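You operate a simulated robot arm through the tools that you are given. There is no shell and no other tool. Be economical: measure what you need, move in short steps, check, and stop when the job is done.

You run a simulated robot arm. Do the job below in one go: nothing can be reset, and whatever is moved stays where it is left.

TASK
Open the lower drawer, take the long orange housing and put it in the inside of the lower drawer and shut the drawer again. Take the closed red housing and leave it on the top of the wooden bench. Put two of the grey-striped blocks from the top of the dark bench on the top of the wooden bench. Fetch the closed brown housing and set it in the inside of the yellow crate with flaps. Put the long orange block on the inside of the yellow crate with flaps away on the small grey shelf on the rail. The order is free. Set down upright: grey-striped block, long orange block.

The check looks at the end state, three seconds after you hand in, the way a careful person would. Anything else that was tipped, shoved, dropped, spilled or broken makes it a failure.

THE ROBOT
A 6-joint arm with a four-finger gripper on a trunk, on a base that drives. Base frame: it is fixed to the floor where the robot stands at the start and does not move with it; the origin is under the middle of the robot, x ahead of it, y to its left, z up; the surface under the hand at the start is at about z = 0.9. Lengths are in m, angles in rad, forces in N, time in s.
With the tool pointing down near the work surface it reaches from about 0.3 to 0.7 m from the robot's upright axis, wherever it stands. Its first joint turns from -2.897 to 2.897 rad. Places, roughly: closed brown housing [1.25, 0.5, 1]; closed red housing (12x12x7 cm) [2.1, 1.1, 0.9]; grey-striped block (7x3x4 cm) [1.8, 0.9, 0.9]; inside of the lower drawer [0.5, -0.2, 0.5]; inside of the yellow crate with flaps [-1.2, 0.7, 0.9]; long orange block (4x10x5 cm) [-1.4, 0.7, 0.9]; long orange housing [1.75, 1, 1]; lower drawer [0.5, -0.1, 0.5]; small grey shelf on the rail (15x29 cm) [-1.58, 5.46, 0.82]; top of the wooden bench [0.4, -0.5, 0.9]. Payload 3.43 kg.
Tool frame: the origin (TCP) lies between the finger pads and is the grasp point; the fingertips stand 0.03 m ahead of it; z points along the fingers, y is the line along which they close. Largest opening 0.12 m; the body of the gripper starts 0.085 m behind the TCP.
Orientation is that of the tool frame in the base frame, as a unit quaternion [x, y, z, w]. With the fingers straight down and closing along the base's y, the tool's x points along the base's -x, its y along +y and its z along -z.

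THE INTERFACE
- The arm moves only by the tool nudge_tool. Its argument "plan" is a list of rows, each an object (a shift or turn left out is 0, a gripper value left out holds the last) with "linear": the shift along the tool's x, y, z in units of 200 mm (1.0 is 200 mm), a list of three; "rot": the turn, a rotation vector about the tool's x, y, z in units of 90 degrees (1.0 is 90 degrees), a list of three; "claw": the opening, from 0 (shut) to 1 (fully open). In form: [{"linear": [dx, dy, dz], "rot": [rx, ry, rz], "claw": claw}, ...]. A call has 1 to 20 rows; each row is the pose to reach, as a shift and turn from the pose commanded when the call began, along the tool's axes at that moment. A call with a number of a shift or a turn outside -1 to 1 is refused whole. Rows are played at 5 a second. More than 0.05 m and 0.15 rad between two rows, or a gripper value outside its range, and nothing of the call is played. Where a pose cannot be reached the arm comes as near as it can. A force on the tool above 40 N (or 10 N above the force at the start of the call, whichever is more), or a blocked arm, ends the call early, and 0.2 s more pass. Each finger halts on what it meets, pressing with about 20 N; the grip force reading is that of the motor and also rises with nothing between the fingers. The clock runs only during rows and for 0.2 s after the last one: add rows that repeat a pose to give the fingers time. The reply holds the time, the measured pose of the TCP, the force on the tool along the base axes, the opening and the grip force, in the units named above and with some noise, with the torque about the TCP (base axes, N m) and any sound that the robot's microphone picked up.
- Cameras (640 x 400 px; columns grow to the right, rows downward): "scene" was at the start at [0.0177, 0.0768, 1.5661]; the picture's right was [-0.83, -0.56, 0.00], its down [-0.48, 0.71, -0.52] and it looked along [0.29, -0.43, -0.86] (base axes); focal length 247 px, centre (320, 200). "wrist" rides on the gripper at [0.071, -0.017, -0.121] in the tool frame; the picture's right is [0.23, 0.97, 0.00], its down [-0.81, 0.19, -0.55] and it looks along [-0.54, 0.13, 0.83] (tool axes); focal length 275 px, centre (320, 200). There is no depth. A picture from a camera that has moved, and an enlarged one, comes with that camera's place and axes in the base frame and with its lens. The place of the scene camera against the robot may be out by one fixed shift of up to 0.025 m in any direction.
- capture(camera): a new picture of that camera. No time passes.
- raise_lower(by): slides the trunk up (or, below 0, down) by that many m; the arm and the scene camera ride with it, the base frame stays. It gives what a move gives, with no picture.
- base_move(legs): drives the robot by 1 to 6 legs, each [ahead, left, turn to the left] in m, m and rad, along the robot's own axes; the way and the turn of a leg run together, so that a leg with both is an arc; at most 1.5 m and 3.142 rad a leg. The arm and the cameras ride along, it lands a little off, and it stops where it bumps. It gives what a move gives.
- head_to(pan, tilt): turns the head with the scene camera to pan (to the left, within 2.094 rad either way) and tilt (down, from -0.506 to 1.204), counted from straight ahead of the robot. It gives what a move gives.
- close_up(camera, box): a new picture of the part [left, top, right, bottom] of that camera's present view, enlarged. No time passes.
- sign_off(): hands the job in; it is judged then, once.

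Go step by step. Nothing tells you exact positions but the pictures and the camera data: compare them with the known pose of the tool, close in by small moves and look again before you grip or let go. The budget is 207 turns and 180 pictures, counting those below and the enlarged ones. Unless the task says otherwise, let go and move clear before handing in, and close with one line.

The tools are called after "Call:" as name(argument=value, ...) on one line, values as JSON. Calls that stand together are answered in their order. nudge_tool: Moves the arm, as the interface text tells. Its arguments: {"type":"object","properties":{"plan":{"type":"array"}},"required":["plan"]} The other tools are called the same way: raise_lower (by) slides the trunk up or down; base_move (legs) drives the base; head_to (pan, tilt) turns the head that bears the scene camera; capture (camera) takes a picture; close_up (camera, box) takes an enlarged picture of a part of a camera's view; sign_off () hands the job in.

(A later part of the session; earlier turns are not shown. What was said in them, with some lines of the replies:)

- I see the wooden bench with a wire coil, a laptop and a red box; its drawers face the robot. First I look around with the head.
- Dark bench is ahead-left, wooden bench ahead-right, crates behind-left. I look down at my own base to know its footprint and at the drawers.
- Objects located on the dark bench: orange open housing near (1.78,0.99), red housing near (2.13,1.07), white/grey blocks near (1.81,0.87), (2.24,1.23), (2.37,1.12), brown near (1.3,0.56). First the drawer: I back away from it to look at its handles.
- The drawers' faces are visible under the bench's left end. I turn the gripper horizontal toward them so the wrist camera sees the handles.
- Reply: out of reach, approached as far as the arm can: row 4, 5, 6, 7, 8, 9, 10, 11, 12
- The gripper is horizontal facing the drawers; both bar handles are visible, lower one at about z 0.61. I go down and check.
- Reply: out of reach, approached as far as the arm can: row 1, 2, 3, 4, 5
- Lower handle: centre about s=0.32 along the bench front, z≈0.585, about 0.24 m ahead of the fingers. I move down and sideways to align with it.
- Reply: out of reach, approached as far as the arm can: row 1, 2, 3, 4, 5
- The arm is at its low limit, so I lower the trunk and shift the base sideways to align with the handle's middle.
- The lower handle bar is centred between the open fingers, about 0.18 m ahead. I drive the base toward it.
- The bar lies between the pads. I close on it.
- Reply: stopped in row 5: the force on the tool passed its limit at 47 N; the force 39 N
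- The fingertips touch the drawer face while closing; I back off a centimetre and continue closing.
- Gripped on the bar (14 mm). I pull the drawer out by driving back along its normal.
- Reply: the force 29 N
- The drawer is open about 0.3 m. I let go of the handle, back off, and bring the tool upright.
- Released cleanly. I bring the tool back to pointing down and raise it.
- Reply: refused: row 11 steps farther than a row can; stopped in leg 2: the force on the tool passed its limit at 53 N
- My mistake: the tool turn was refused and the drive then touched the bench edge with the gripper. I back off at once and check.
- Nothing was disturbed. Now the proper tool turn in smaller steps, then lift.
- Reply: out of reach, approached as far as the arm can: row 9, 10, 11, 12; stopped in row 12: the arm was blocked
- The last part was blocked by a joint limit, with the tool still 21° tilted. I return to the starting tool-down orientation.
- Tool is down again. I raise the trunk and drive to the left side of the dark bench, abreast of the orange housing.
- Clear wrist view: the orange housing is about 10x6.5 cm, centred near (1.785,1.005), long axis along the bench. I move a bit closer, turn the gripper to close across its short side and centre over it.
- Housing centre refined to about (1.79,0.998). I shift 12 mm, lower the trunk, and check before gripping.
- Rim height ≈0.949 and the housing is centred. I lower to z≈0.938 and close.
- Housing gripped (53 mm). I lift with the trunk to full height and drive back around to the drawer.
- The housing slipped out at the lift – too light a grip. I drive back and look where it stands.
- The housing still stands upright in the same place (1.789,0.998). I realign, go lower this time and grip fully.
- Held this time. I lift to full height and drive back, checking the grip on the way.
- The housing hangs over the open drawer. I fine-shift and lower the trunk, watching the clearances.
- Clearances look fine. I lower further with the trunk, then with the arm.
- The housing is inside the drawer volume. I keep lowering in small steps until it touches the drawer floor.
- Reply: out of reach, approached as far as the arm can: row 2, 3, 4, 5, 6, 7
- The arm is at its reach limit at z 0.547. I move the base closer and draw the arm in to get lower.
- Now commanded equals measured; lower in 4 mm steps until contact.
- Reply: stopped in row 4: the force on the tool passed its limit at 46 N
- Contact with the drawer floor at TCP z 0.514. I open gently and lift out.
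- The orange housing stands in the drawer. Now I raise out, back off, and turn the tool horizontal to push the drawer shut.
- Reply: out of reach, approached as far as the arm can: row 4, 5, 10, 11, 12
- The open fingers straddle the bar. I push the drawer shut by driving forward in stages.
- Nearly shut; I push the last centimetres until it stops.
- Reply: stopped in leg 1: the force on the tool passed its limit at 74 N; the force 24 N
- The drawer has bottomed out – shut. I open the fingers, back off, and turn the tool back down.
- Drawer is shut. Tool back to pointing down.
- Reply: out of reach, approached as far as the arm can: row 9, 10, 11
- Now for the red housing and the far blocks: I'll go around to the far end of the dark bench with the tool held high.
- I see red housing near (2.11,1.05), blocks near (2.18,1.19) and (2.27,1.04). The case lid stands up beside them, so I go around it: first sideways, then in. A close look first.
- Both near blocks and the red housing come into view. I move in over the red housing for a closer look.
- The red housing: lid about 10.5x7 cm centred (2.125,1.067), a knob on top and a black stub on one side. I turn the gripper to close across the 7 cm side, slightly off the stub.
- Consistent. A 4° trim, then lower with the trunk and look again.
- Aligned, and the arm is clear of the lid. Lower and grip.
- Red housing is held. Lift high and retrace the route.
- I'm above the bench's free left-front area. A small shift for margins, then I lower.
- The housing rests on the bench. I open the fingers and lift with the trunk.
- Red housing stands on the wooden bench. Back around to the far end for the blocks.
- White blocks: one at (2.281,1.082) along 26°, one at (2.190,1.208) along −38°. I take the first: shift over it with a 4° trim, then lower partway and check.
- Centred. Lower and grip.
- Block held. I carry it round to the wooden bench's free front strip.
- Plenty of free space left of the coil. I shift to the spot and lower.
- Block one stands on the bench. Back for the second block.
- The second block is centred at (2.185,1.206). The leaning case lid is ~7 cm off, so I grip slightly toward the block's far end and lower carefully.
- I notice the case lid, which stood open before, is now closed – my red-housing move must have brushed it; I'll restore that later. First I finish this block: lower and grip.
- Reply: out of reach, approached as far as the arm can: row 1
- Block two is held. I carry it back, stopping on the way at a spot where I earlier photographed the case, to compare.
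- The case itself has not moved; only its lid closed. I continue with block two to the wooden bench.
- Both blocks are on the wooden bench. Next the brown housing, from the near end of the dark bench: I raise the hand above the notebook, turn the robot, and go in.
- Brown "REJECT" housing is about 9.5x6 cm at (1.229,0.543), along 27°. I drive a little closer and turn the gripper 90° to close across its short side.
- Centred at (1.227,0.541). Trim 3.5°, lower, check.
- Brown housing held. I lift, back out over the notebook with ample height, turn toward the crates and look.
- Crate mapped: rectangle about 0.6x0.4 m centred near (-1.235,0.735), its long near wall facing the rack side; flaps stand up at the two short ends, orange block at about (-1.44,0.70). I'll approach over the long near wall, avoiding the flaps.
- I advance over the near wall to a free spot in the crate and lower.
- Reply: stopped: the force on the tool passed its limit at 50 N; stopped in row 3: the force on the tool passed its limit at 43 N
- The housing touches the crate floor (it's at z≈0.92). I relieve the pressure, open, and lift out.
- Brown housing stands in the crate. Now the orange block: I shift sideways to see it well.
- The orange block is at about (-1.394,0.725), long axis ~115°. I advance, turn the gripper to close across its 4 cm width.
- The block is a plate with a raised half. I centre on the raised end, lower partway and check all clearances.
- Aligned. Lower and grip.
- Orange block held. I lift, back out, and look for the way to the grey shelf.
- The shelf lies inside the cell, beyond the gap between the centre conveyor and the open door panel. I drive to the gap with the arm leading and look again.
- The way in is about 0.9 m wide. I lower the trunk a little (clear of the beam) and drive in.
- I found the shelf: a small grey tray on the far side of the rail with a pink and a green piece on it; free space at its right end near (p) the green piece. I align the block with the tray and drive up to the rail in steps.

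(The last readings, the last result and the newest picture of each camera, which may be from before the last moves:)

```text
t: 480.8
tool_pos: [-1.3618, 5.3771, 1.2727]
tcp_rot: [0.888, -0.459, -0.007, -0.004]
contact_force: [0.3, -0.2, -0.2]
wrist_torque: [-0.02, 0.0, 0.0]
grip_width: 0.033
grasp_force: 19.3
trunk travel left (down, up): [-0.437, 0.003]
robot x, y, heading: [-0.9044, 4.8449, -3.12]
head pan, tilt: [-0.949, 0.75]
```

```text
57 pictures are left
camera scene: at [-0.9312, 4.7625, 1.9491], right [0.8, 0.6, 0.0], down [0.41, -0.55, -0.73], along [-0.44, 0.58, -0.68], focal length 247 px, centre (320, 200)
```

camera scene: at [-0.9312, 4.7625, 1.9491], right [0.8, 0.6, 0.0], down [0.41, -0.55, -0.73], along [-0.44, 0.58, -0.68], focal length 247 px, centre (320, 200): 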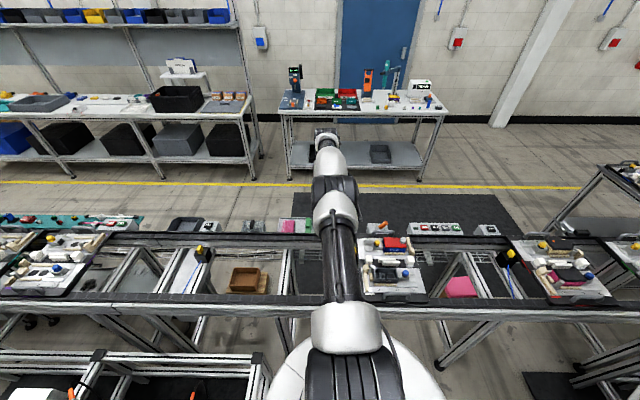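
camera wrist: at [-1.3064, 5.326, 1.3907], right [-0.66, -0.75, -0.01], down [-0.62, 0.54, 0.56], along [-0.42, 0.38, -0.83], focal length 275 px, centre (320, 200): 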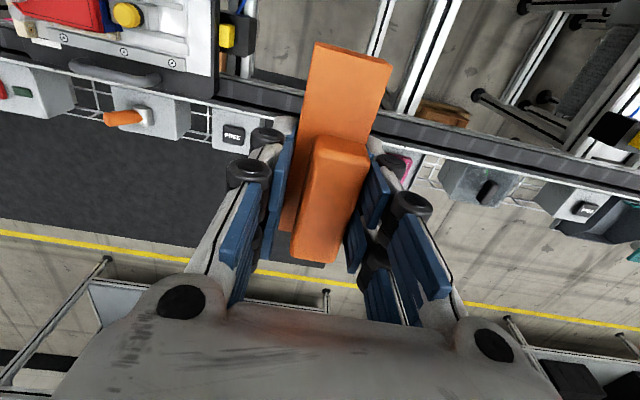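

Call:
base_move(legs=[[0.131, -0.129, 0]])

Call:
head_to(pan=-0.85, tilt=1.1)

Call:
capture(camera="scene")

Call:
capture(camera="wrist")

```text
t: 482.3
tool_pos: [-1.4963, 5.5033, 1.2719]
tcp_rot: [0.888, -0.459, -0.007, -0.005]
contact_force: [-0.6, -0.1, -1.1]
wrist_torque: [0.0, 0.02, 0.01]
grip_width: 0.0335
grasp_force: 20.1
trunk travel left (down, up): [-0.437, 0.003]
robot x, y, heading: [-1.0367, 4.9721, -3.113]
head pan, tilt: [-0.949, 0.75]
```

```text
t: 483.1
tool_pos: [-1.496, 5.5022, 1.2718]
tcp_rot: [0.889, -0.458, -0.007, -0.005]
contact_force: [0.4, -0.6, -0.4]
wrist_torque: [0.04, 0.0, -0.03]
grip_width: 0.0333
grasp_force: 19.9
trunk travel left (down, up): [-0.437, 0.003]
robot x, y, heading: [-1.0399, 4.9693, -3.121]
head pan, tilt: [-0.85, 1.1]
```

```text
56 pictures are left
camera scene: at [-1.0574, 4.868, 1.9234], right [0.74, 0.68, 0.0], down [0.6, -0.66, -0.45], along [-0.31, 0.33, -0.89], focal length 247 px, centre (320, 200)
```

scene: 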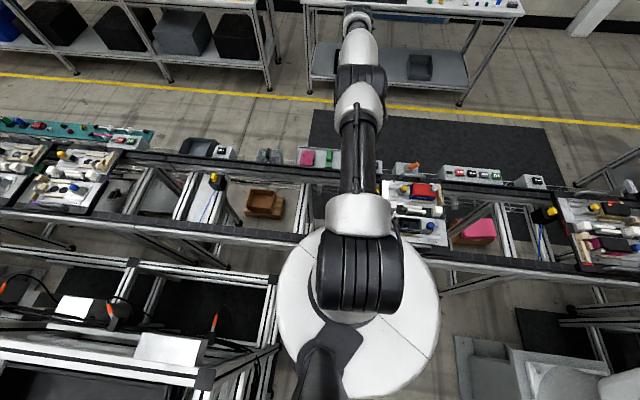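

```text
55 pictures are left
camera wrist: at [-1.4399, 5.4514, 1.3911], right [-0.66, -0.75, -0.01], down [-0.62, 0.54, 0.57], along [-0.42, 0.38, -0.82], focal length 275 px, centre (320, 200)
```

wrist: 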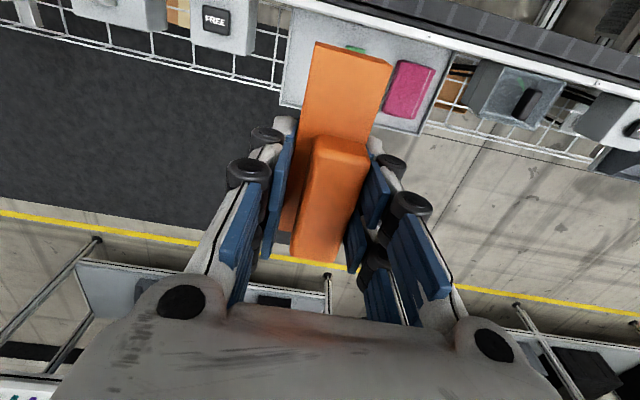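

The shelf plate is right below: free strip at its right end. I fine-shift 1–2 cm, then lower stepwise with checks.

Call:
base_move(legs=[[-0.003, -0.018, 0]])

Call:
raise_lower(by=-0.25)

Call:
capture(camera="wrist")

Call:
capture(camera="scene")

```text
t: 483.9
tool_pos: [-1.4948, 5.5179, 1.2724]
tcp_rot: [0.889, -0.458, -0.007, -0.005]
contact_force: [0.3, -0.6, -1.2]
wrist_torque: [0.02, -0.04, 0.01]
grip_width: 0.033
grasp_force: 20.0
trunk travel left (down, up): [-0.437, 0.003]
robot x, y, heading: [-1.038, 4.9862, -3.12]
head pan, tilt: [-0.85, 1.1]
```

```text
t: 486.5
tool_pos: [-1.493, 5.5206, 1.0229]
tcp_rot: [0.889, -0.458, -0.006, -0.005]
contact_force: [0.0, 0.2, -0.2]
wrist_torque: [-0.02, 0.0, -0.02]
grip_width: 0.0332
grasp_force: 19.8
trunk travel left (down, up): [-0.187, 0.253]
robot x, y, heading: [-1.0322, 4.9851, -3.114]
head pan, tilt: [-0.85, 1.1]
```

```text
54 pictures are left
camera wrist: at [-1.4383, 5.4692, 1.1412], right [-0.66, -0.75, -0.01], down [-0.62, 0.54, 0.57], along [-0.42, 0.38, -0.82], focal length 275 px, centre (320, 200)
```

wrist: 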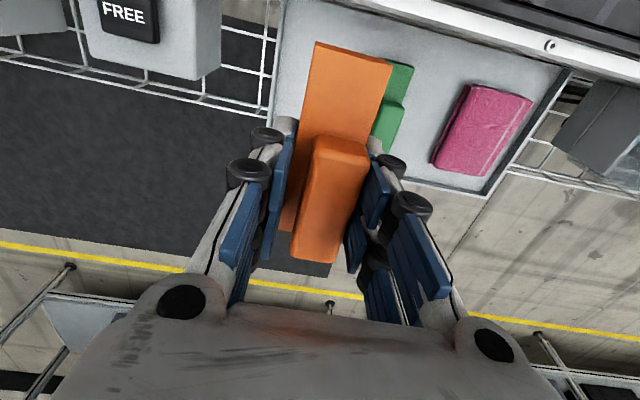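

```text
53 pictures are left
camera scene: at [-1.0553, 4.8862, 1.6734], right [0.74, 0.68, 0.0], down [0.6, -0.66, -0.45], along [-0.31, 0.33, -0.89], focal length 247 px, centre (320, 200)
```

scene: 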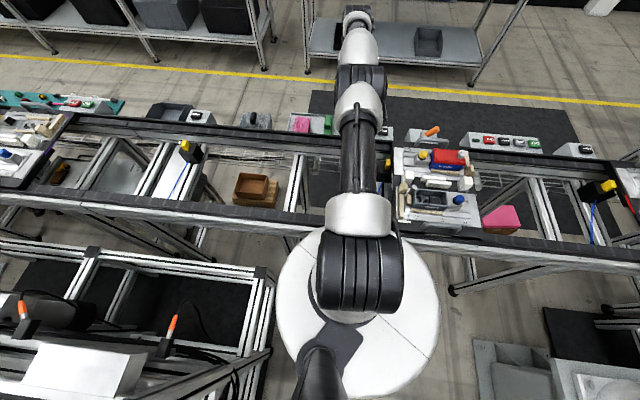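

Green and pink pieces stay clear of the fingers. A 12 mm nudge outward to centre on the plate, then lower.

Call:
base_move(legs=[[0.007, -0.01, 0]])

Call:
raise_lower(by=-0.12)

Call:
capture(camera="wrist")

Call:
capture(camera="scene")

```text
t: 487.2
tool_pos: [-1.5029, 5.5305, 1.0223]
tcp_rot: [0.889, -0.458, -0.005, -0.004]
contact_force: [0.3, -0.1, -0.3]
wrist_torque: [-0.06, -0.03, -0.03]
grip_width: 0.0333
grasp_force: 19.7
trunk travel left (down, up): [-0.187, 0.253]
robot x, y, heading: [-1.0474, 4.9952, -3.114]
head pan, tilt: [-0.85, 1.1]
```

```text
t: 488.7
tool_pos: [-1.5014, 5.5289, 0.9032]
tcp_rot: [0.889, -0.458, -0.007, -0.004]
contact_force: [-0.2, -0.6, -0.1]
wrist_torque: [0.01, 0.01, 0.0]
grip_width: 0.0335
grasp_force: 19.7
trunk travel left (down, up): [-0.067, 0.373]
robot x, y, heading: [-1.0407, 4.9956, -3.12]
head pan, tilt: [-0.85, 1.1]
```

```text
52 pictures are left
camera wrist: at [-1.4454, 5.479, 1.0214], right [-0.66, -0.75, -0.01], down [-0.62, 0.54, 0.57], along [-0.42, 0.38, -0.82], focal length 275 px, centre (320, 200)
```

wrist: 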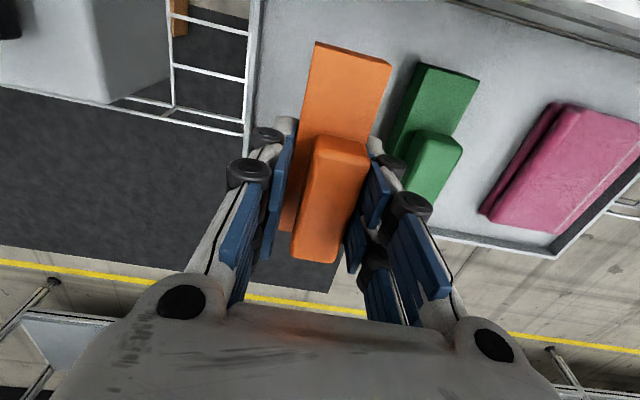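

```text
51 pictures are left
camera scene: at [-1.0625, 4.8959, 1.5534], right [0.74, 0.68, 0.0], down [0.6, -0.66, -0.45], along [-0.31, 0.33, -0.89], focal length 247 px, centre (320, 200)
```

scene: 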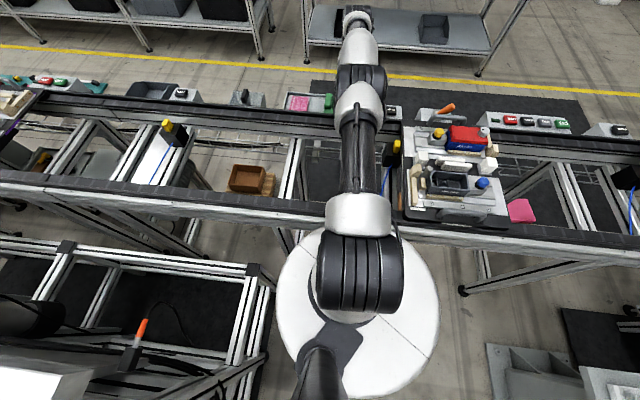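

Green piece gap is fine (~3 cm). Lower the last bit and feel for contact.

Call:
raise_lower(by=-0.03)

Call:
nudge_tool(plan=[{"linear": [0, 0, 0.015]}, {"linear": [0, 0, 0.03]}, {"linear": [0, 0, 0.045]}, {"linear": [0, 0, 0.06]}, {"linear": [0, 0, 0.075]}, {"linear": [0, 0, 0.09]}])

Call:
capture(camera="wrist")

```text
t: 489.5
tool_pos: [-1.5014, 5.5302, 0.8721]
tcp_rot: [0.889, -0.458, -0.007, -0.004]
contact_force: [0.0, 0.4, -0.3]
wrist_torque: [0.01, 0.02, 0.04]
grip_width: 0.033
grasp_force: 19.6
trunk travel left (down, up): [-0.037, 0.403]
robot x, y, heading: [-1.0418, 4.9954, -3.116]
head pan, tilt: [-0.85, 1.1]
```

```text
t: 490.9
tool_pos: [-1.502, 5.5293, 0.856]
tcp_rot: [0.889, -0.458, -0.008, -0.005]
contact_force: [-0.6, -0.9, 3.6]
wrist_torque: [-0.21, -0.11, -0.01]
grip_width: 0.0331
grasp_force: 20.0
trunk travel left (down, up): [-0.037, 0.403]
robot x, y, heading: [-1.0402, 4.9965, -3.116]
head pan, tilt: [-0.85, 1.1]
```

```text
50 pictures are left
camera wrist: at [-1.4454, 5.4789, 0.9737], right [-0.66, -0.75, -0.01], down [-0.62, 0.54, 0.57], along [-0.42, 0.38, -0.82], focal length 275 px, centre (320, 200)
```

wrist: 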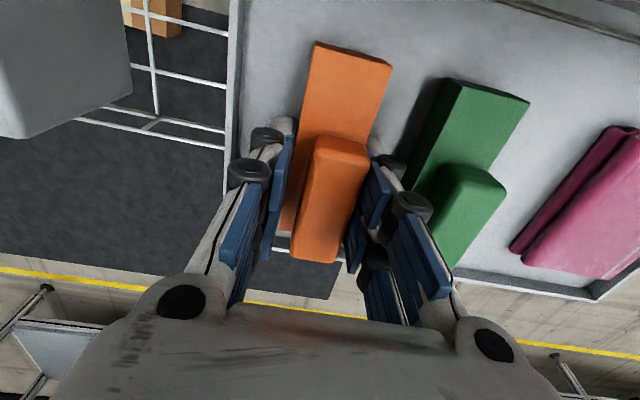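

Contact. One more millimetre, then I open slightly and rise.

Call:
nudge_tool(plan=[{"linear": [0, 0, 0.006]}, {"linear": [0, 0, 0.006], "claw": 0.4}, {"linear": [0, 0, 0.0], "claw": 0.4}, {"linear": [0, 0, 0.0], "claw": 0.4}, {"linear": [0, 0, 0.0], "claw": 0.4}])

Call:
capture(camera="wrist")

```text
t: 492.1
tool_pos: [-1.5002, 5.5304, 0.855]
tcp_rot: [0.889, -0.458, -0.006, -0.004]
contact_force: [-0.1, 0.0, 1.3]
wrist_torque: [-0.05, 0.01, -0.02]
grip_width: 0.0477
grasp_force: 0.1
trunk travel left (down, up): [-0.037, 0.403]
robot x, y, heading: [-1.0429, 4.9954, -3.118]
head pan, tilt: [-0.85, 1.1]
```

```text
49 pictures are left
camera wrist: at [-1.445, 5.479, 0.9731], right [-0.66, -0.75, -0.01], down [-0.62, 0.54, 0.56], along [-0.42, 0.38, -0.83], focal length 275 px, centre (320, 200)
```

wrist: 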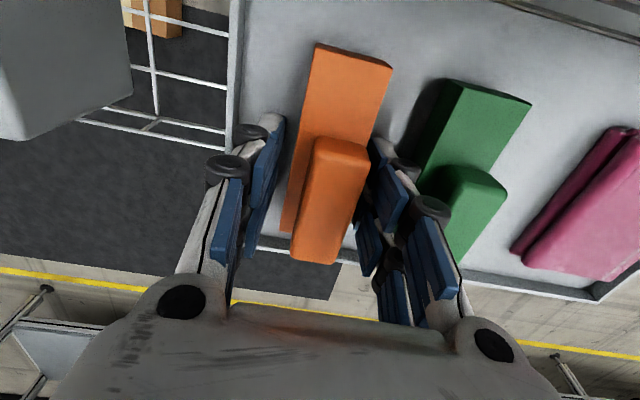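

Call:
raise_lower(by=0.12)

Call:
capture(camera="wrist")

Call:
raise_lower(by=0.28)

```text
t: 493.6
tool_pos: [-1.5022, 5.5304, 0.9748]
tcp_rot: [0.889, -0.458, -0.006, -0.004]
contact_force: [-0.6, 0.9, 0.0]
wrist_torque: [0.02, 0.01, -0.01]
grip_width: 0.0479
grasp_force: 0.0
trunk travel left (down, up): [-0.157, 0.283]
robot x, y, heading: [-1.0415, 4.9967, -3.116]
head pan, tilt: [-0.85, 1.1]
```

```text
48 pictures are left
camera wrist: at [-1.4454, 5.479, 1.0928], right [-0.66, -0.75, -0.01], down [-0.62, 0.54, 0.56], along [-0.42, 0.38, -0.83], focal length 275 px, centre (320, 200)
```

wrist: 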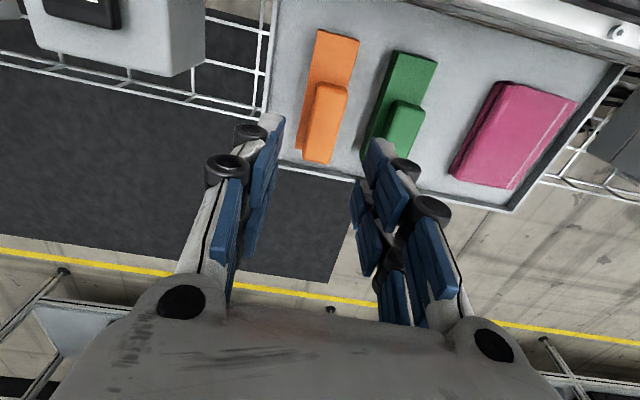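

```text
t: 496.4
tool_pos: [-1.5008, 5.5308, 1.2543]
tcp_rot: [0.889, -0.458, -0.007, -0.004]
contact_force: [-0.6, -0.2, -0.1]
wrist_torque: [-0.01, 0.05, 0.04]
grip_width: 0.0482
grasp_force: 0.2
trunk travel left (down, up): [-0.437, 0.003]
robot x, y, heading: [-1.0403, 4.9956, -3.118]
head pan, tilt: [-0.85, 1.1]
```

The block stands on the grey shelf. I leave the cell the way I came.

Call:
raise_lower(by=-0.1)

Call:
base_move(legs=[[-0.41, 0.593, 0], [-0.685, 0.989, 0], [-0.685, 0.989, 0], [-0.25, 0.36, 0]])

Call:
head_to(pan=-2.09, tilt=0.5)

Call:
capture(camera="scene")

```text
t: 497.7
tool_pos: [-1.501, 5.5293, 1.1558]
tcp_rot: [0.889, -0.458, -0.006, -0.004]
contact_force: [0.3, -0.1, -0.6]
wrist_torque: [-0.03, 0.0, -0.01]
grip_width: 0.0483
grasp_force: 0.0
trunk travel left (down, up): [-0.337, 0.103]
robot x, y, heading: [-1.0406, 4.9968, -3.112]
head pan, tilt: [-0.85, 1.1]
```

```text
t: 515.3
tool_pos: [0.5765, 2.6413, 1.1541]
tcp_rot: [0.885, -0.465, -0.007, -0.004]
contact_force: [-0.7, -0.7, -0.3]
wrist_torque: [0.02, 0.0, -0.02]
grip_width: 0.0479
grasp_force: 0.1
trunk travel left (down, up): [-0.337, 0.103]
robot x, y, heading: [1.0281, 2.1018, -3.135]
head pan, tilt: [-0.85, 1.1]
```

```text
t: 516.7
tool_pos: [0.5751, 2.6419, 1.1549]
tcp_rot: [0.885, -0.465, -0.006, -0.004]
contact_force: [-0.9, -0.9, -0.3]
wrist_torque: [0.02, -0.03, 0.03]
grip_width: 0.0481
grasp_force: 0.0
trunk travel left (down, up): [-0.337, 0.103]
robot x, y, heading: [1.0294, 2.0982, -3.126]
head pan, tilt: [-2.089, 0.499]
```

```text
47 pictures are left
camera scene: at [1.0921, 2.0334, 1.871], right [0.87, -0.49, 0.0], down [-0.23, -0.42, -0.88], along [0.43, 0.77, -0.48], focal length 247 px, centre (320, 200)
```

scene: 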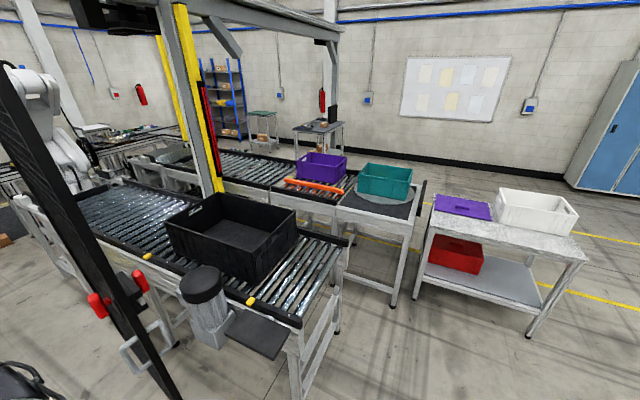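

Now I restore the case lid I accidentally closed. I turn the robot around so the arm faces the bench side.

Call:
base_move(legs=[[0, 0, 1.53], [0, 0, 1.53]])

Call:
nudge_tool(plan=[{"rot": [0, 0, -0.09], "claw": 0.5}, {"rot": [0, 0, -0.18]}, {"rot": [0, 0, -0.27]}, {"rot": [0, 0, -0.36]}, {"rot": [0, 0, -0.45]}, {"rot": [0, 0, -0.54]}, {"rot": [0, 0, -0.63]}, {"rot": [0, 0, -0.72]}, {"rot": [0, 0, -0.81]}, {"rot": [0, 0, -0.9]}, {"rot": [0, 0, -0.99]}])

Call:
head_to(pan=-0.4, tilt=0.7)

Call:
capture(camera="scene")

```text
t: 524.6
tool_pos: [1.4378, 1.5291, 1.1549]
tcp_rot: [0.496, 0.868, -0.004, 0.007]
contact_force: [0.5, -0.2, -0.4]
wrist_torque: [-0.04, -0.01, -0.03]
grip_width: 0.0479
grasp_force: 0.2
trunk travel left (down, up): [-0.337, 0.103]
robot x, y, heading: [1.0277, 2.0978, -0.065]
head pan, tilt: [-2.089, 0.499]
```

```text
t: 527.0
tool_pos: [1.436, 1.5281, 1.156]
tcp_rot: [-0.255, 0.967, -0.008, 0.001]
contact_force: [0.1, 0.0, 0.8]
wrist_torque: [0.02, -0.05, 0.01]
grip_width: 0.0604
grasp_force: 0.0
trunk travel left (down, up): [-0.337, 0.103]
robot x, y, heading: [1.026, 2.1041, -0.067]
head pan, tilt: [-2.089, 0.499]
```

```text
t: 528.7
tool_pos: [1.4367, 1.5286, 1.1552]
tcp_rot: [-0.255, 0.967, -0.008, 0.0]
contact_force: [-0.3, -0.1, -0.2]
wrist_torque: [0.05, 0.03, 0.0]
grip_width: 0.0598
grasp_force: 0.1
trunk travel left (down, up): [-0.337, 0.103]
robot x, y, heading: [1.0259, 2.1019, -0.066]
head pan, tilt: [-0.4, 0.7]
```

```text
46 pictures are left
camera scene: at [1.0914, 2.1966, 1.8533], right [-0.45, -0.89, 0.0], down [-0.58, 0.29, -0.77], along [0.68, -0.34, -0.64], focal length 247 px, centre (320, 200)
```

scene: 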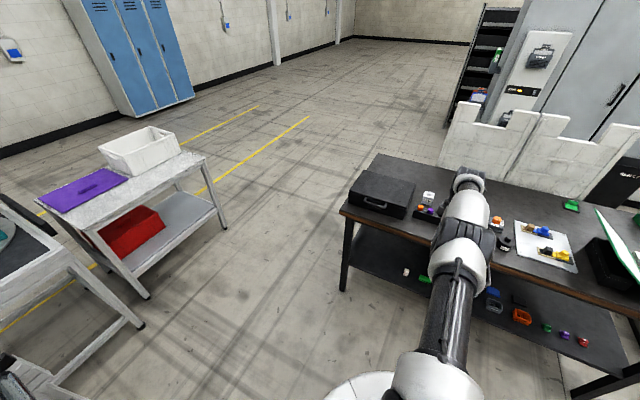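

Call:
close_up(camera="scene", box=[330, 150, 450, 240])

```text
4.44 times, centred on (390, 195) of scene
camera zoom: at [1.0914, 2.1966, 1.8533], right [-0.45, -0.89, 0.0], down [-0.58, 0.29, -0.77], along [0.68, -0.34, -0.64], focal length 1100 px, centre (9, 222)
```

zoom: 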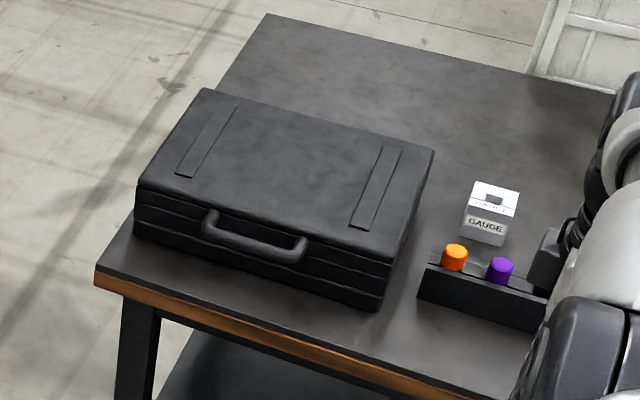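

Case geometry: front face at its bench-edge side, handle bar protruding ~4 cm at about (1.852,1.492), z≈0.97; hinge at the back. I retract the arm and orient the gripper across the handle.

Call:
nudge_tool(plan=[{"linear": [0, 0.2, 0]}, {"linear": [0.01, 0.4, 0]}, {"linear": [0.02, 0.6, 0]}, {"linear": [0.03, 0.8, 0], "rot": [0, 0, -0.047]}, {"linear": [0.04, 1.0, 0], "rot": [0, 0, -0.094]}])

Call:
nudge_tool(plan=[{"linear": [0, 0.2, 0], "claw": 0.5}, {"linear": [0, 0.4, 0]}, {"linear": [0, 0.6, 0]}, {"linear": [0, 0.75, 0]}])

```text
t: 529.9
tool_pos: [1.3318, 1.7, 1.1531]
tcp_rot: [-0.326, 0.945, -0.01, 0.002]
contact_force: [-0.4, 0.9, 0.4]
wrist_torque: [-0.02, -0.01, 0.01]
grip_width: 0.06
grasp_force: 0.1
trunk travel left (down, up): [-0.337, 0.103]
robot x, y, heading: [1.0241, 2.0971, -0.067]
head pan, tilt: [-0.4, 0.7]
```

```text
t: 530.9
tool_pos: [1.2394, 1.8177, 1.1506]
tcp_rot: [-0.326, 0.945, -0.008, 0.001]
contact_force: [1.0, 0.0, 0.3]
wrist_torque: [-0.05, 0.02, 0.05]
grip_width: 0.06
grasp_force: 0.0
trunk travel left (down, up): [-0.337, 0.103]
robot x, y, heading: [1.0261, 2.1031, -0.065]
head pan, tilt: [-0.4, 0.7]
```

Call:
base_move(legs=[[0.611, -0.257, 0]])

Call:
capture(camera="wrist")

Call:
capture(camera="scene")

```text
t: 534.6
tool_pos: [1.825, 1.5225, 1.1504]
tcp_rot: [-0.324, 0.946, -0.008, 0.001]
contact_force: [-0.1, -0.2, 0.2]
wrist_torque: [-0.01, 0.04, 0.05]
grip_width: 0.0599
grasp_force: 0.0
trunk travel left (down, up): [-0.337, 0.103]
robot x, y, heading: [1.6141, 1.8067, -0.064]
head pan, tilt: [-0.4, 0.7]
```

```text
44 pictures are left
camera wrist: at [1.7774, 1.4649, 1.2698], right [-0.78, 0.63, -0.01], down [0.52, 0.66, 0.55], along [0.35, 0.42, -0.84], focal length 275 px, centre (320, 200)
```

wrist: 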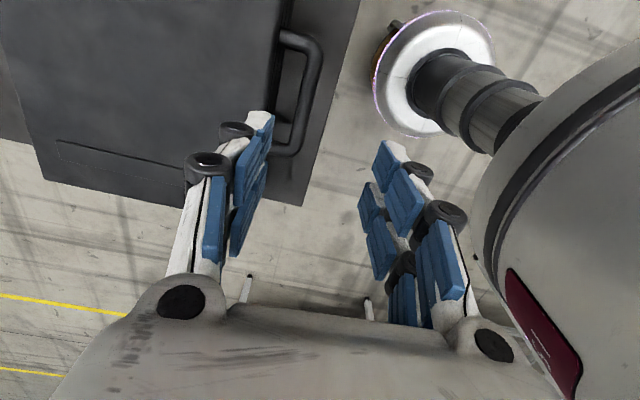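

```text
43 pictures are left
camera scene: at [1.6782, 1.9007, 1.8533], right [-0.45, -0.89, 0.0], down [-0.58, 0.29, -0.76], along [0.68, -0.34, -0.64], focal length 247 px, centre (320, 200)
```

scene: 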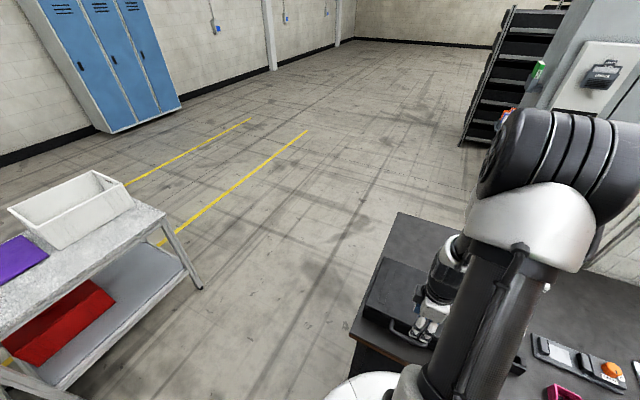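

The wrist view puts the handle bar at (1.833,1.511), direction 39°. I shift 13 mm and lower to just above it for a check.

Call:
nudge_tool(plan=[{"linear": [0, -0.065, 0], "claw": 0.4}, {"linear": [0, -0.065, 0], "claw": 0.4}])

Call:
raise_lower(by=-0.11)

Call:
capture(camera="wrist")

```text
t: 535.2
tool_pos: [1.8319, 1.5107, 1.1501]
tcp_rot: [-0.324, 0.946, -0.008, 0.001]
contact_force: [-0.6, 0.0, 0.6]
wrist_torque: [0.02, 0.03, -0.03]
grip_width: 0.0478
grasp_force: 0.0
trunk travel left (down, up): [-0.337, 0.103]
robot x, y, heading: [1.6125, 1.8071, -0.069]
head pan, tilt: [-0.4, 0.7]
```

```text
t: 536.6
tool_pos: [1.8304, 1.5105, 1.0395]
tcp_rot: [-0.325, 0.946, -0.008, 0.001]
contact_force: [0.0, -0.2, -0.3]
wrist_torque: [0.0, -0.01, -0.02]
grip_width: 0.0478
grasp_force: 0.1
trunk travel left (down, up): [-0.227, 0.213]
robot x, y, heading: [1.6124, 1.8079, -0.071]
head pan, tilt: [-0.4, 0.7]
```

```text
42 pictures are left
camera wrist: at [1.7848, 1.4547, 1.16], right [-0.78, 0.63, -0.01], down [0.52, 0.66, 0.55], along [0.35, 0.42, -0.84], focal length 275 px, centre (320, 200)
```

wrist: 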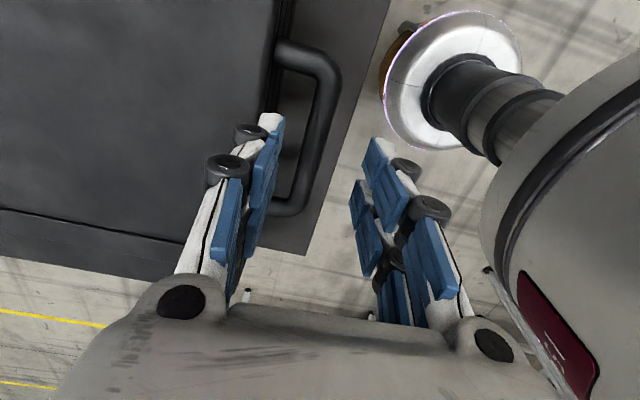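

Bar at z≈0.978. I narrow the fingers so the inner one fits between bar and case, shift 4 mm, and lower around the bar.

Call:
nudge_tool(plan=[{"linear": [0, -0.018, 0], "claw": 0.27}, {"linear": [0, -0.018, 0], "claw": 0.27}, {"linear": [0, -0.018, 0], "claw": 0.27}])

Call:
raise_lower(by=-0.03)

Call:
close_up(camera="wrist", box=[180, 20, 480, 330])

```text
t: 537.4
tool_pos: [1.8333, 1.5081, 1.0405]
tcp_rot: [-0.324, 0.946, -0.008, 0.0]
contact_force: [-0.2, 0.3, -1.0]
wrist_torque: [0.03, 0.0, -0.01]
grip_width: 0.0322
grasp_force: 0.1
trunk travel left (down, up): [-0.227, 0.213]
robot x, y, heading: [1.6105, 1.8033, -0.072]
head pan, tilt: [-0.4, 0.7]
```

```text
t: 538.2
tool_pos: [1.834, 1.5077, 1.0111]
tcp_rot: [-0.323, 0.946, -0.008, 0.001]
contact_force: [0.1, 0.1, 0.8]
wrist_torque: [0.03, 0.02, -0.02]
grip_width: 0.0326
grasp_force: 0.0
trunk travel left (down, up): [-0.197, 0.243]
robot x, y, heading: [1.6139, 1.8049, -0.07]
head pan, tilt: [-0.4, 0.7]
```

```text
1.29 times, centred on (330, 175) of wrist
camera zoom: at [1.787, 1.4519, 1.1301], right [-0.78, 0.63, -0.01], down [0.52, 0.66, 0.55], along [0.35, 0.42, -0.84], focal length 355 px, centre (307, 232)
```

zoom: 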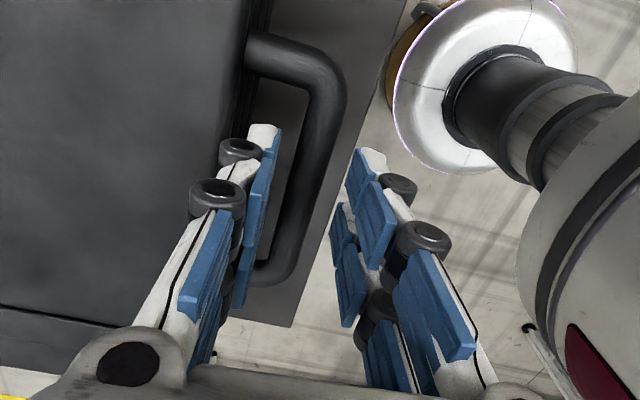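

Call:
raise_lower(by=-0.026)

Call:
close_up(camera="wrist", box=[180, 20, 480, 330])

```text
t: 538.9
tool_pos: [1.8351, 1.5088, 0.9833]
tcp_rot: [-0.324, 0.946, -0.008, 0.001]
contact_force: [-0.8, 0.2, -0.3]
wrist_torque: [0.01, 0.0, -0.02]
grip_width: 0.0325
grasp_force: 0.0
trunk travel left (down, up): [-0.171, 0.269]
robot x, y, heading: [1.6137, 1.804, -0.068]
head pan, tilt: [-0.4, 0.7]
```

```text
1.29 times, centred on (330, 175) of wrist
camera zoom: at [1.787, 1.452, 1.1041], right [-0.78, 0.63, -0.01], down [0.52, 0.66, 0.55], along [0.35, 0.42, -0.84], focal length 355 px, centre (307, 232)
```

zoom: 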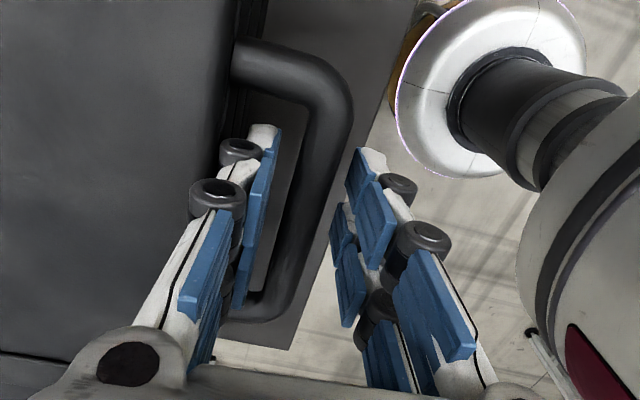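

The bar lies between the fingers with no contact. I close on it.

Call:
nudge_tool(plan=[{"claw": 0}, {"claw": 0}, {"claw": 0}, {"claw": 0}, {"claw": 0}])

Call:
close_up(camera="wrist", box=[180, 20, 480, 330])

```text
t: 540.1
tool_pos: [1.8338, 1.5053, 0.9848]
tcp_rot: [-0.322, 0.947, -0.009, 0.001]
contact_force: [7.2, -8.5, 1.7]
wrist_torque: [0.04, -0.36, -1.89]
grip_width: 0.0153
grasp_force: 44.8
trunk travel left (down, up): [-0.171, 0.269]
robot x, y, heading: [1.613, 1.8078, -0.069]
head pan, tilt: [-0.4, 0.7]
```

```text
1.29 times, centred on (330, 175) of wrist
camera zoom: at [1.788, 1.4505, 1.1041], right [-0.78, 0.63, -0.02], down [0.52, 0.66, 0.55], along [0.35, 0.42, -0.84], focal length 355 px, centre (307, 232)
```

zoom: 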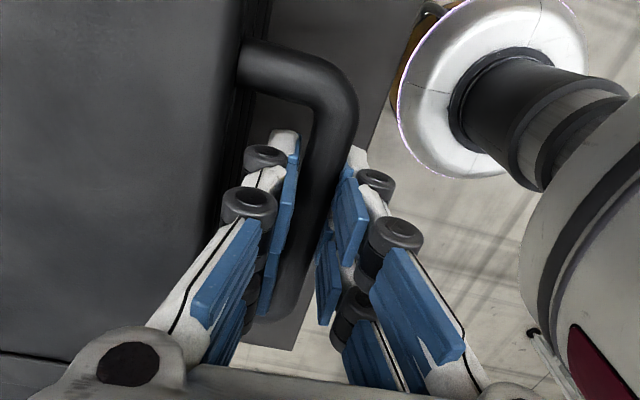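

Gripped. I lift the lid along its hinge arc, first half.

Call:
nudge_tool(plan=[{"linear": [0, -0.018, -0.124]}, {"linear": [0, -0.046, -0.245]}, {"linear": [0, -0.085, -0.364]}, {"linear": [0, -0.134, -0.479]}, {"linear": [0, -0.193, -0.589]}, {"linear": [0, -0.261, -0.693]}, {"linear": [0, -0.338, -0.791]}, {"linear": [0, -0.423, -0.882]}, {"linear": [0, -0.516, -0.966]}])

Call:
capture(camera="wrist")

Call:
capture(camera="scene")

```text
t: 542.1
tool_pos: [1.8933, 1.427, 1.1777]
tcp_rot: [-0.324, 0.946, -0.008, 0.0]
contact_force: [-8.3, -14.6, -10.6]
wrist_torque: [-0.41, 0.76, -1.98]
grip_width: 0.0156
grasp_force: 44.8
trunk travel left (down, up): [-0.171, 0.269]
robot x, y, heading: [1.6128, 1.8018, -0.071]
head pan, tilt: [-0.4, 0.7]
```

```text
38 pictures are left
camera wrist: at [1.8473, 1.3708, 1.2979], right [-0.78, 0.63, -0.01], down [0.52, 0.66, 0.55], along [0.35, 0.42, -0.84], focal length 275 px, centre (320, 200)
```

wrist: 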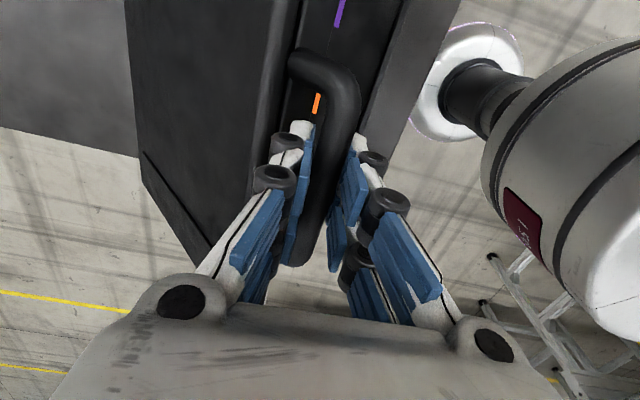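

```text
37 pictures are left
camera scene: at [1.6765, 1.8978, 1.6875], right [-0.45, -0.89, 0.0], down [-0.57, 0.29, -0.76], along [0.68, -0.34, -0.64], focal length 247 px, centre (320, 200)
```

scene: 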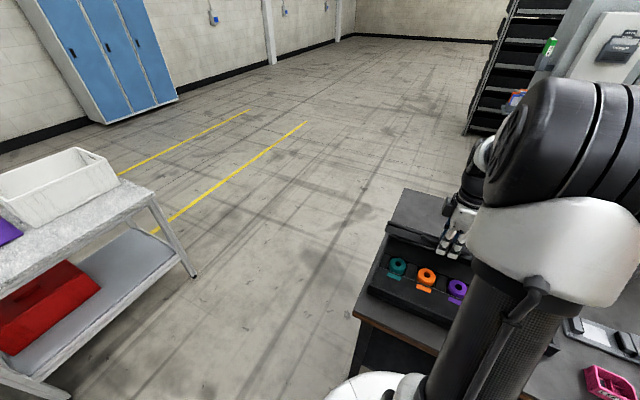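

The lid is coming up nicely and the case stays put. Second half of the arc to vertical.

Call:
nudge_tool(plan=[{"linear": [0, -0.1, -0.075]}, {"linear": [0, -0.206, -0.141]}, {"linear": [0, -0.317, -0.198]}, {"linear": [0, -0.433, -0.244]}, {"linear": [0, -0.552, -0.28]}, {"linear": [0, -0.674, -0.306]}, {"linear": [0, -0.798, -0.321]}, {"linear": [0, -0.92, -0.325]}, {"linear": [0, -0.995, -0.322]}])

Call:
capture(camera="wrist")

Call:
capture(camera="scene")

```text
t: 544.1
tool_pos: [2.0098, 1.2727, 1.2453]
tcp_rot: [-0.322, 0.947, -0.009, 0.0]
contact_force: [-18.4, -14.0, -0.5]
wrist_torque: [-0.37, 0.46, -2.16]
grip_width: 0.0157
grasp_force: 44.6
out of reach, approached as far as the arm can: row 9
trunk travel left (down, up): [-0.171, 0.269]
robot x, y, heading: [1.6135, 1.8056, -0.066]
head pan, tilt: [-0.4, 0.7]
```

```text
36 pictures are left
camera wrist: at [1.9625, 1.2178, 1.3654], right [-0.78, 0.63, -0.01], down [0.52, 0.66, 0.54], along [0.35, 0.42, -0.84], focal length 275 px, centre (320, 200)
```

wrist: 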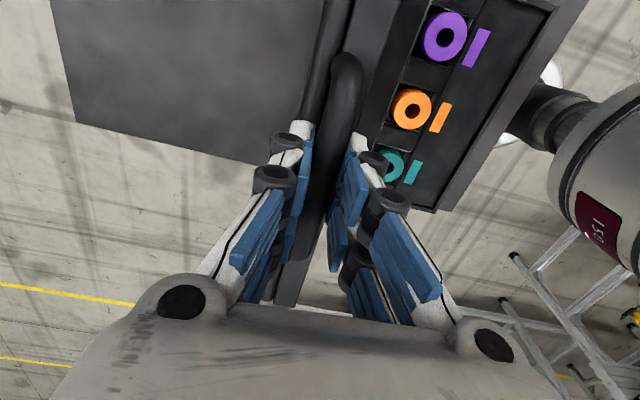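

```text
35 pictures are left
camera scene: at [1.674, 1.8984, 1.6877], right [-0.45, -0.89, 0.0], down [-0.57, 0.29, -0.77], along [0.68, -0.34, -0.64], focal length 247 px, centre (320, 200)
```

scene: 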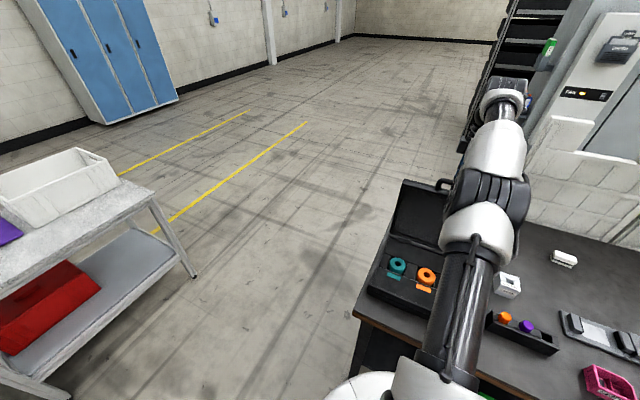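

Just about vertical. I ease it past vertical by driving forward a few centimetres.

Call:
base_move(legs=[[0.033, -0.038, 0]])

Call:
raise_lower(by=-0.008)

Call:
base_move(legs=[[0.016, -0.019, 0]])

Call:
capture(camera="wrist")

```text
t: 545.0
tool_pos: [2.0422, 1.2332, 1.2422]
tcp_rot: [-0.322, 0.947, -0.005, -0.001]
contact_force: [-19.8, -6.7, -29.0]
wrist_torque: [-0.09, 0.56, -1.94]
grip_width: 0.0161
grasp_force: 44.8
trunk travel left (down, up): [-0.171, 0.269]
robot x, y, heading: [1.6388, 1.7657, -0.069]
head pan, tilt: [-0.4, 0.7]
```

```text
t: 545.6
tool_pos: [2.0409, 1.2352, 1.2417]
tcp_rot: [-0.32, 0.947, -0.014, 0.0]
contact_force: [0.1, -12.6, 39.0]
wrist_torque: [-0.22, 0.05, -2.27]
grip_width: 0.0162
grasp_force: 45.2
trunk travel left (down, up): [-0.163, 0.277]
robot x, y, heading: [1.6452, 1.7648, -0.067]
head pan, tilt: [-0.4, 0.7]
```

```text
t: 546.4
tool_pos: [2.0541, 1.2184, 1.2339]
tcp_rot: [-0.321, 0.947, -0.004, -0.003]
contact_force: [-17.3, 3.4, 9.0]
wrist_torque: [-0.27, 0.78, -2.15]
grip_width: 0.0159
grasp_force: 44.9
trunk travel left (down, up): [-0.163, 0.277]
robot x, y, heading: [1.6602, 1.7465, -0.067]
head pan, tilt: [-0.4, 0.7]
```

```text
34 pictures are left
camera wrist: at [2.0075, 1.1614, 1.3545], right [-0.78, 0.63, -0.01], down [0.53, 0.65, 0.55], along [0.35, 0.42, -0.84], focal length 275 px, centre (320, 200)
```

wrist: 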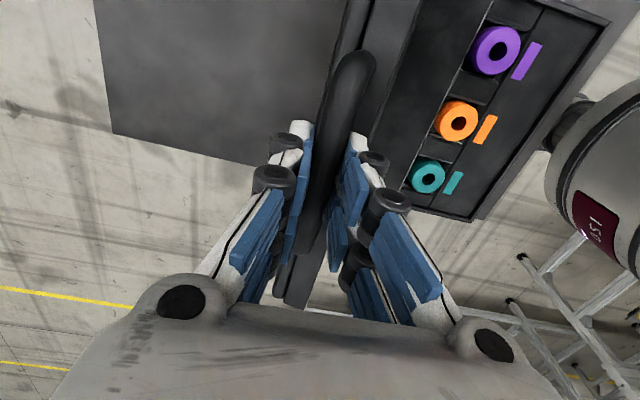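

The lid is ~12° past vertical. I release it and lift away.

Call:
nudge_tool(plan=[{"claw": 0.25}, {"claw": 0.28}, {"claw": 0.28}, {"claw": 0.28}])

Call:
raise_lower(by=0.1)

Call:
capture(camera="wrist")

```text
t: 547.4
tool_pos: [2.0572, 1.2158, 1.2323]
tcp_rot: [-0.322, 0.947, -0.004, -0.003]
contact_force: [-0.9, 0.8, -0.4]
wrist_torque: [0.03, -0.02, 0.01]
grip_width: 0.0337
grasp_force: 0.1
trunk travel left (down, up): [-0.163, 0.277]
robot x, y, heading: [1.6575, 1.746, -0.069]
head pan, tilt: [-0.4, 0.7]
```

```text
t: 548.7
tool_pos: [2.0561, 1.2167, 1.3327]
tcp_rot: [-0.322, 0.947, -0.003, -0.003]
contact_force: [-0.2, 0.2, -0.5]
wrist_torque: [0.01, -0.03, 0.02]
grip_width: 0.0335
grasp_force: 0.0
trunk travel left (down, up): [-0.263, 0.177]
robot x, y, heading: [1.6583, 1.7471, -0.07]
head pan, tilt: [-0.4, 0.7]
```

```text
33 pictures are left
camera wrist: at [2.0106, 1.1603, 1.453], right [-0.78, 0.63, 0.0], down [0.53, 0.65, 0.54], along [0.35, 0.42, -0.84], focal length 275 px, centre (320, 200)
```

wrist: 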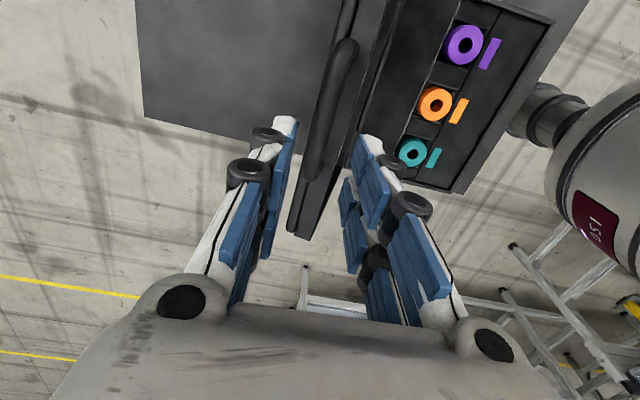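

The lid stays open. I back away and check the whole bench.

Call:
base_move(legs=[[-0.55, 0.42, 0]])

Call:
close_up(camera="scene", box=[320, 120, 520, 260])

```text
t: 552.5
tool_pos: [1.5312, 1.6717, 1.3341]
tcp_rot: [-0.321, 0.947, -0.004, -0.003]
contact_force: [-0.1, 0.6, -0.4]
wrist_torque: [-0.03, 0.0, -0.03]
grip_width: 0.0336
grasp_force: 0.1
trunk travel left (down, up): [-0.263, 0.177]
robot x, y, heading: [1.1371, 2.2007, -0.071]
head pan, tilt: [-0.4, 0.7]
```

```text
2.86 times, centred on (420, 190) of scene
camera zoom: at [1.1993, 2.2978, 1.7793], right [-0.45, -0.89, 0.0], down [-0.57, 0.29, -0.77], along [0.68, -0.35, -0.64], focal length 707 px, centre (34, 229)
```

zoom: 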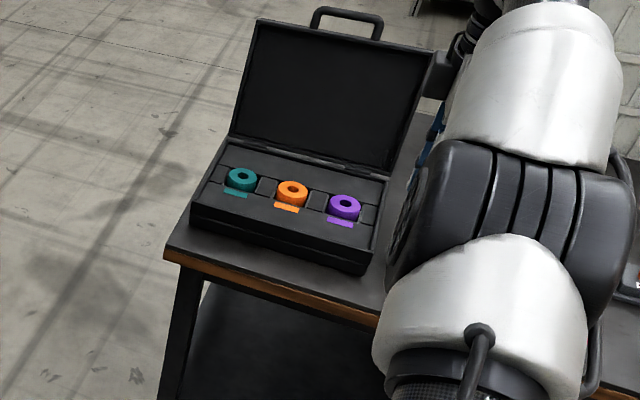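

The case is open again as before and in its place. Last check: the wooden bench.

Call:
base_move(legs=[[-0.97, -0.97, 0]])

Call:
head_to(pan=-1.2, tilt=0.65)

Call:
capture(camera="scene")

Call:
close_up(camera="scene", box=[220, 90, 420, 240])

```text
t: 559.4
tool_pos: [0.4812, 0.7724, 1.3334]
tcp_rot: [-0.316, 0.949, -0.004, -0.004]
contact_force: [0.6, -0.8, -1.0]
wrist_torque: [0.0, 0.0, 0.02]
grip_width: 0.0337
grasp_force: 0.2
trunk travel left (down, up): [-0.263, 0.177]
robot x, y, heading: [0.0914, 1.3074, -0.084]
head pan, tilt: [-0.4, 0.7]
```

```text
t: 560.5
tool_pos: [0.4827, 0.7738, 1.3323]
tcp_rot: [-0.315, 0.949, -0.003, -0.003]
contact_force: [0.2, 0.4, -0.2]
wrist_torque: [-0.02, -0.04, -0.01]
grip_width: 0.0333
grasp_force: 0.1
trunk travel left (down, up): [-0.263, 0.177]
robot x, y, heading: [0.0886, 1.3072, -0.081]
head pan, tilt: [-1.201, 0.649]
```

```text
31 pictures are left
camera scene: at [0.1074, 1.3591, 1.7837], right [-0.96, -0.28, 0.0], down [-0.17, 0.58, -0.8], along [0.23, -0.76, -0.6], focal length 247 px, centre (320, 200)
```

scene: 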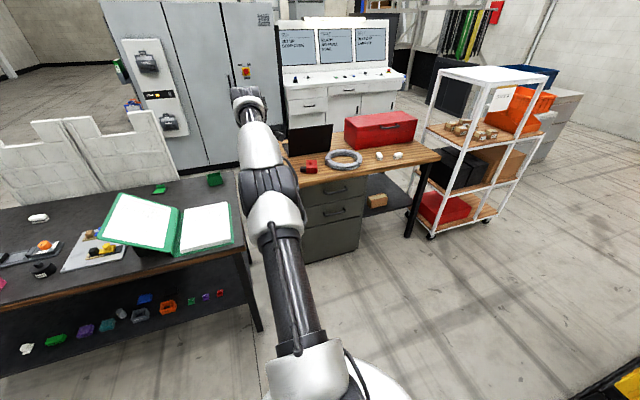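

```text
2.67 times, centred on (320, 165) of scene
camera zoom: at [0.1074, 1.3591, 1.7837], right [-0.96, -0.28, 0.0], down [-0.17, 0.58, -0.8], along [0.23, -0.76, -0.6], focal length 660 px, centre (320, 293)
```

zoom: 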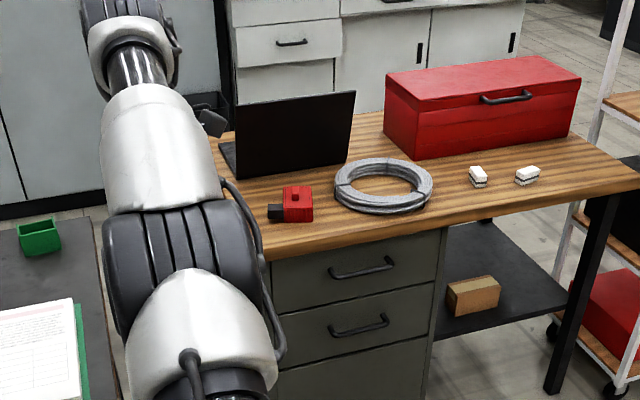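

Everything is in place: the drawer is shut, the red housing and two blocks stand on the wooden bench, the brown housing is in the crate, and the orange block is on the grey shelf. I hand in.

Call:
sign_off()

```text
The job is handed in.
```

The job is handed in. All five placements are done, and the lower drawer is shut with the orange housing inside. On the way I knocked the open black case on the dark bench shut. I reopened its lid to about the original angle; the case itself looked unmoved. Earlier the gripper also bumped the edge of that bench, but nothing there seemed to move.
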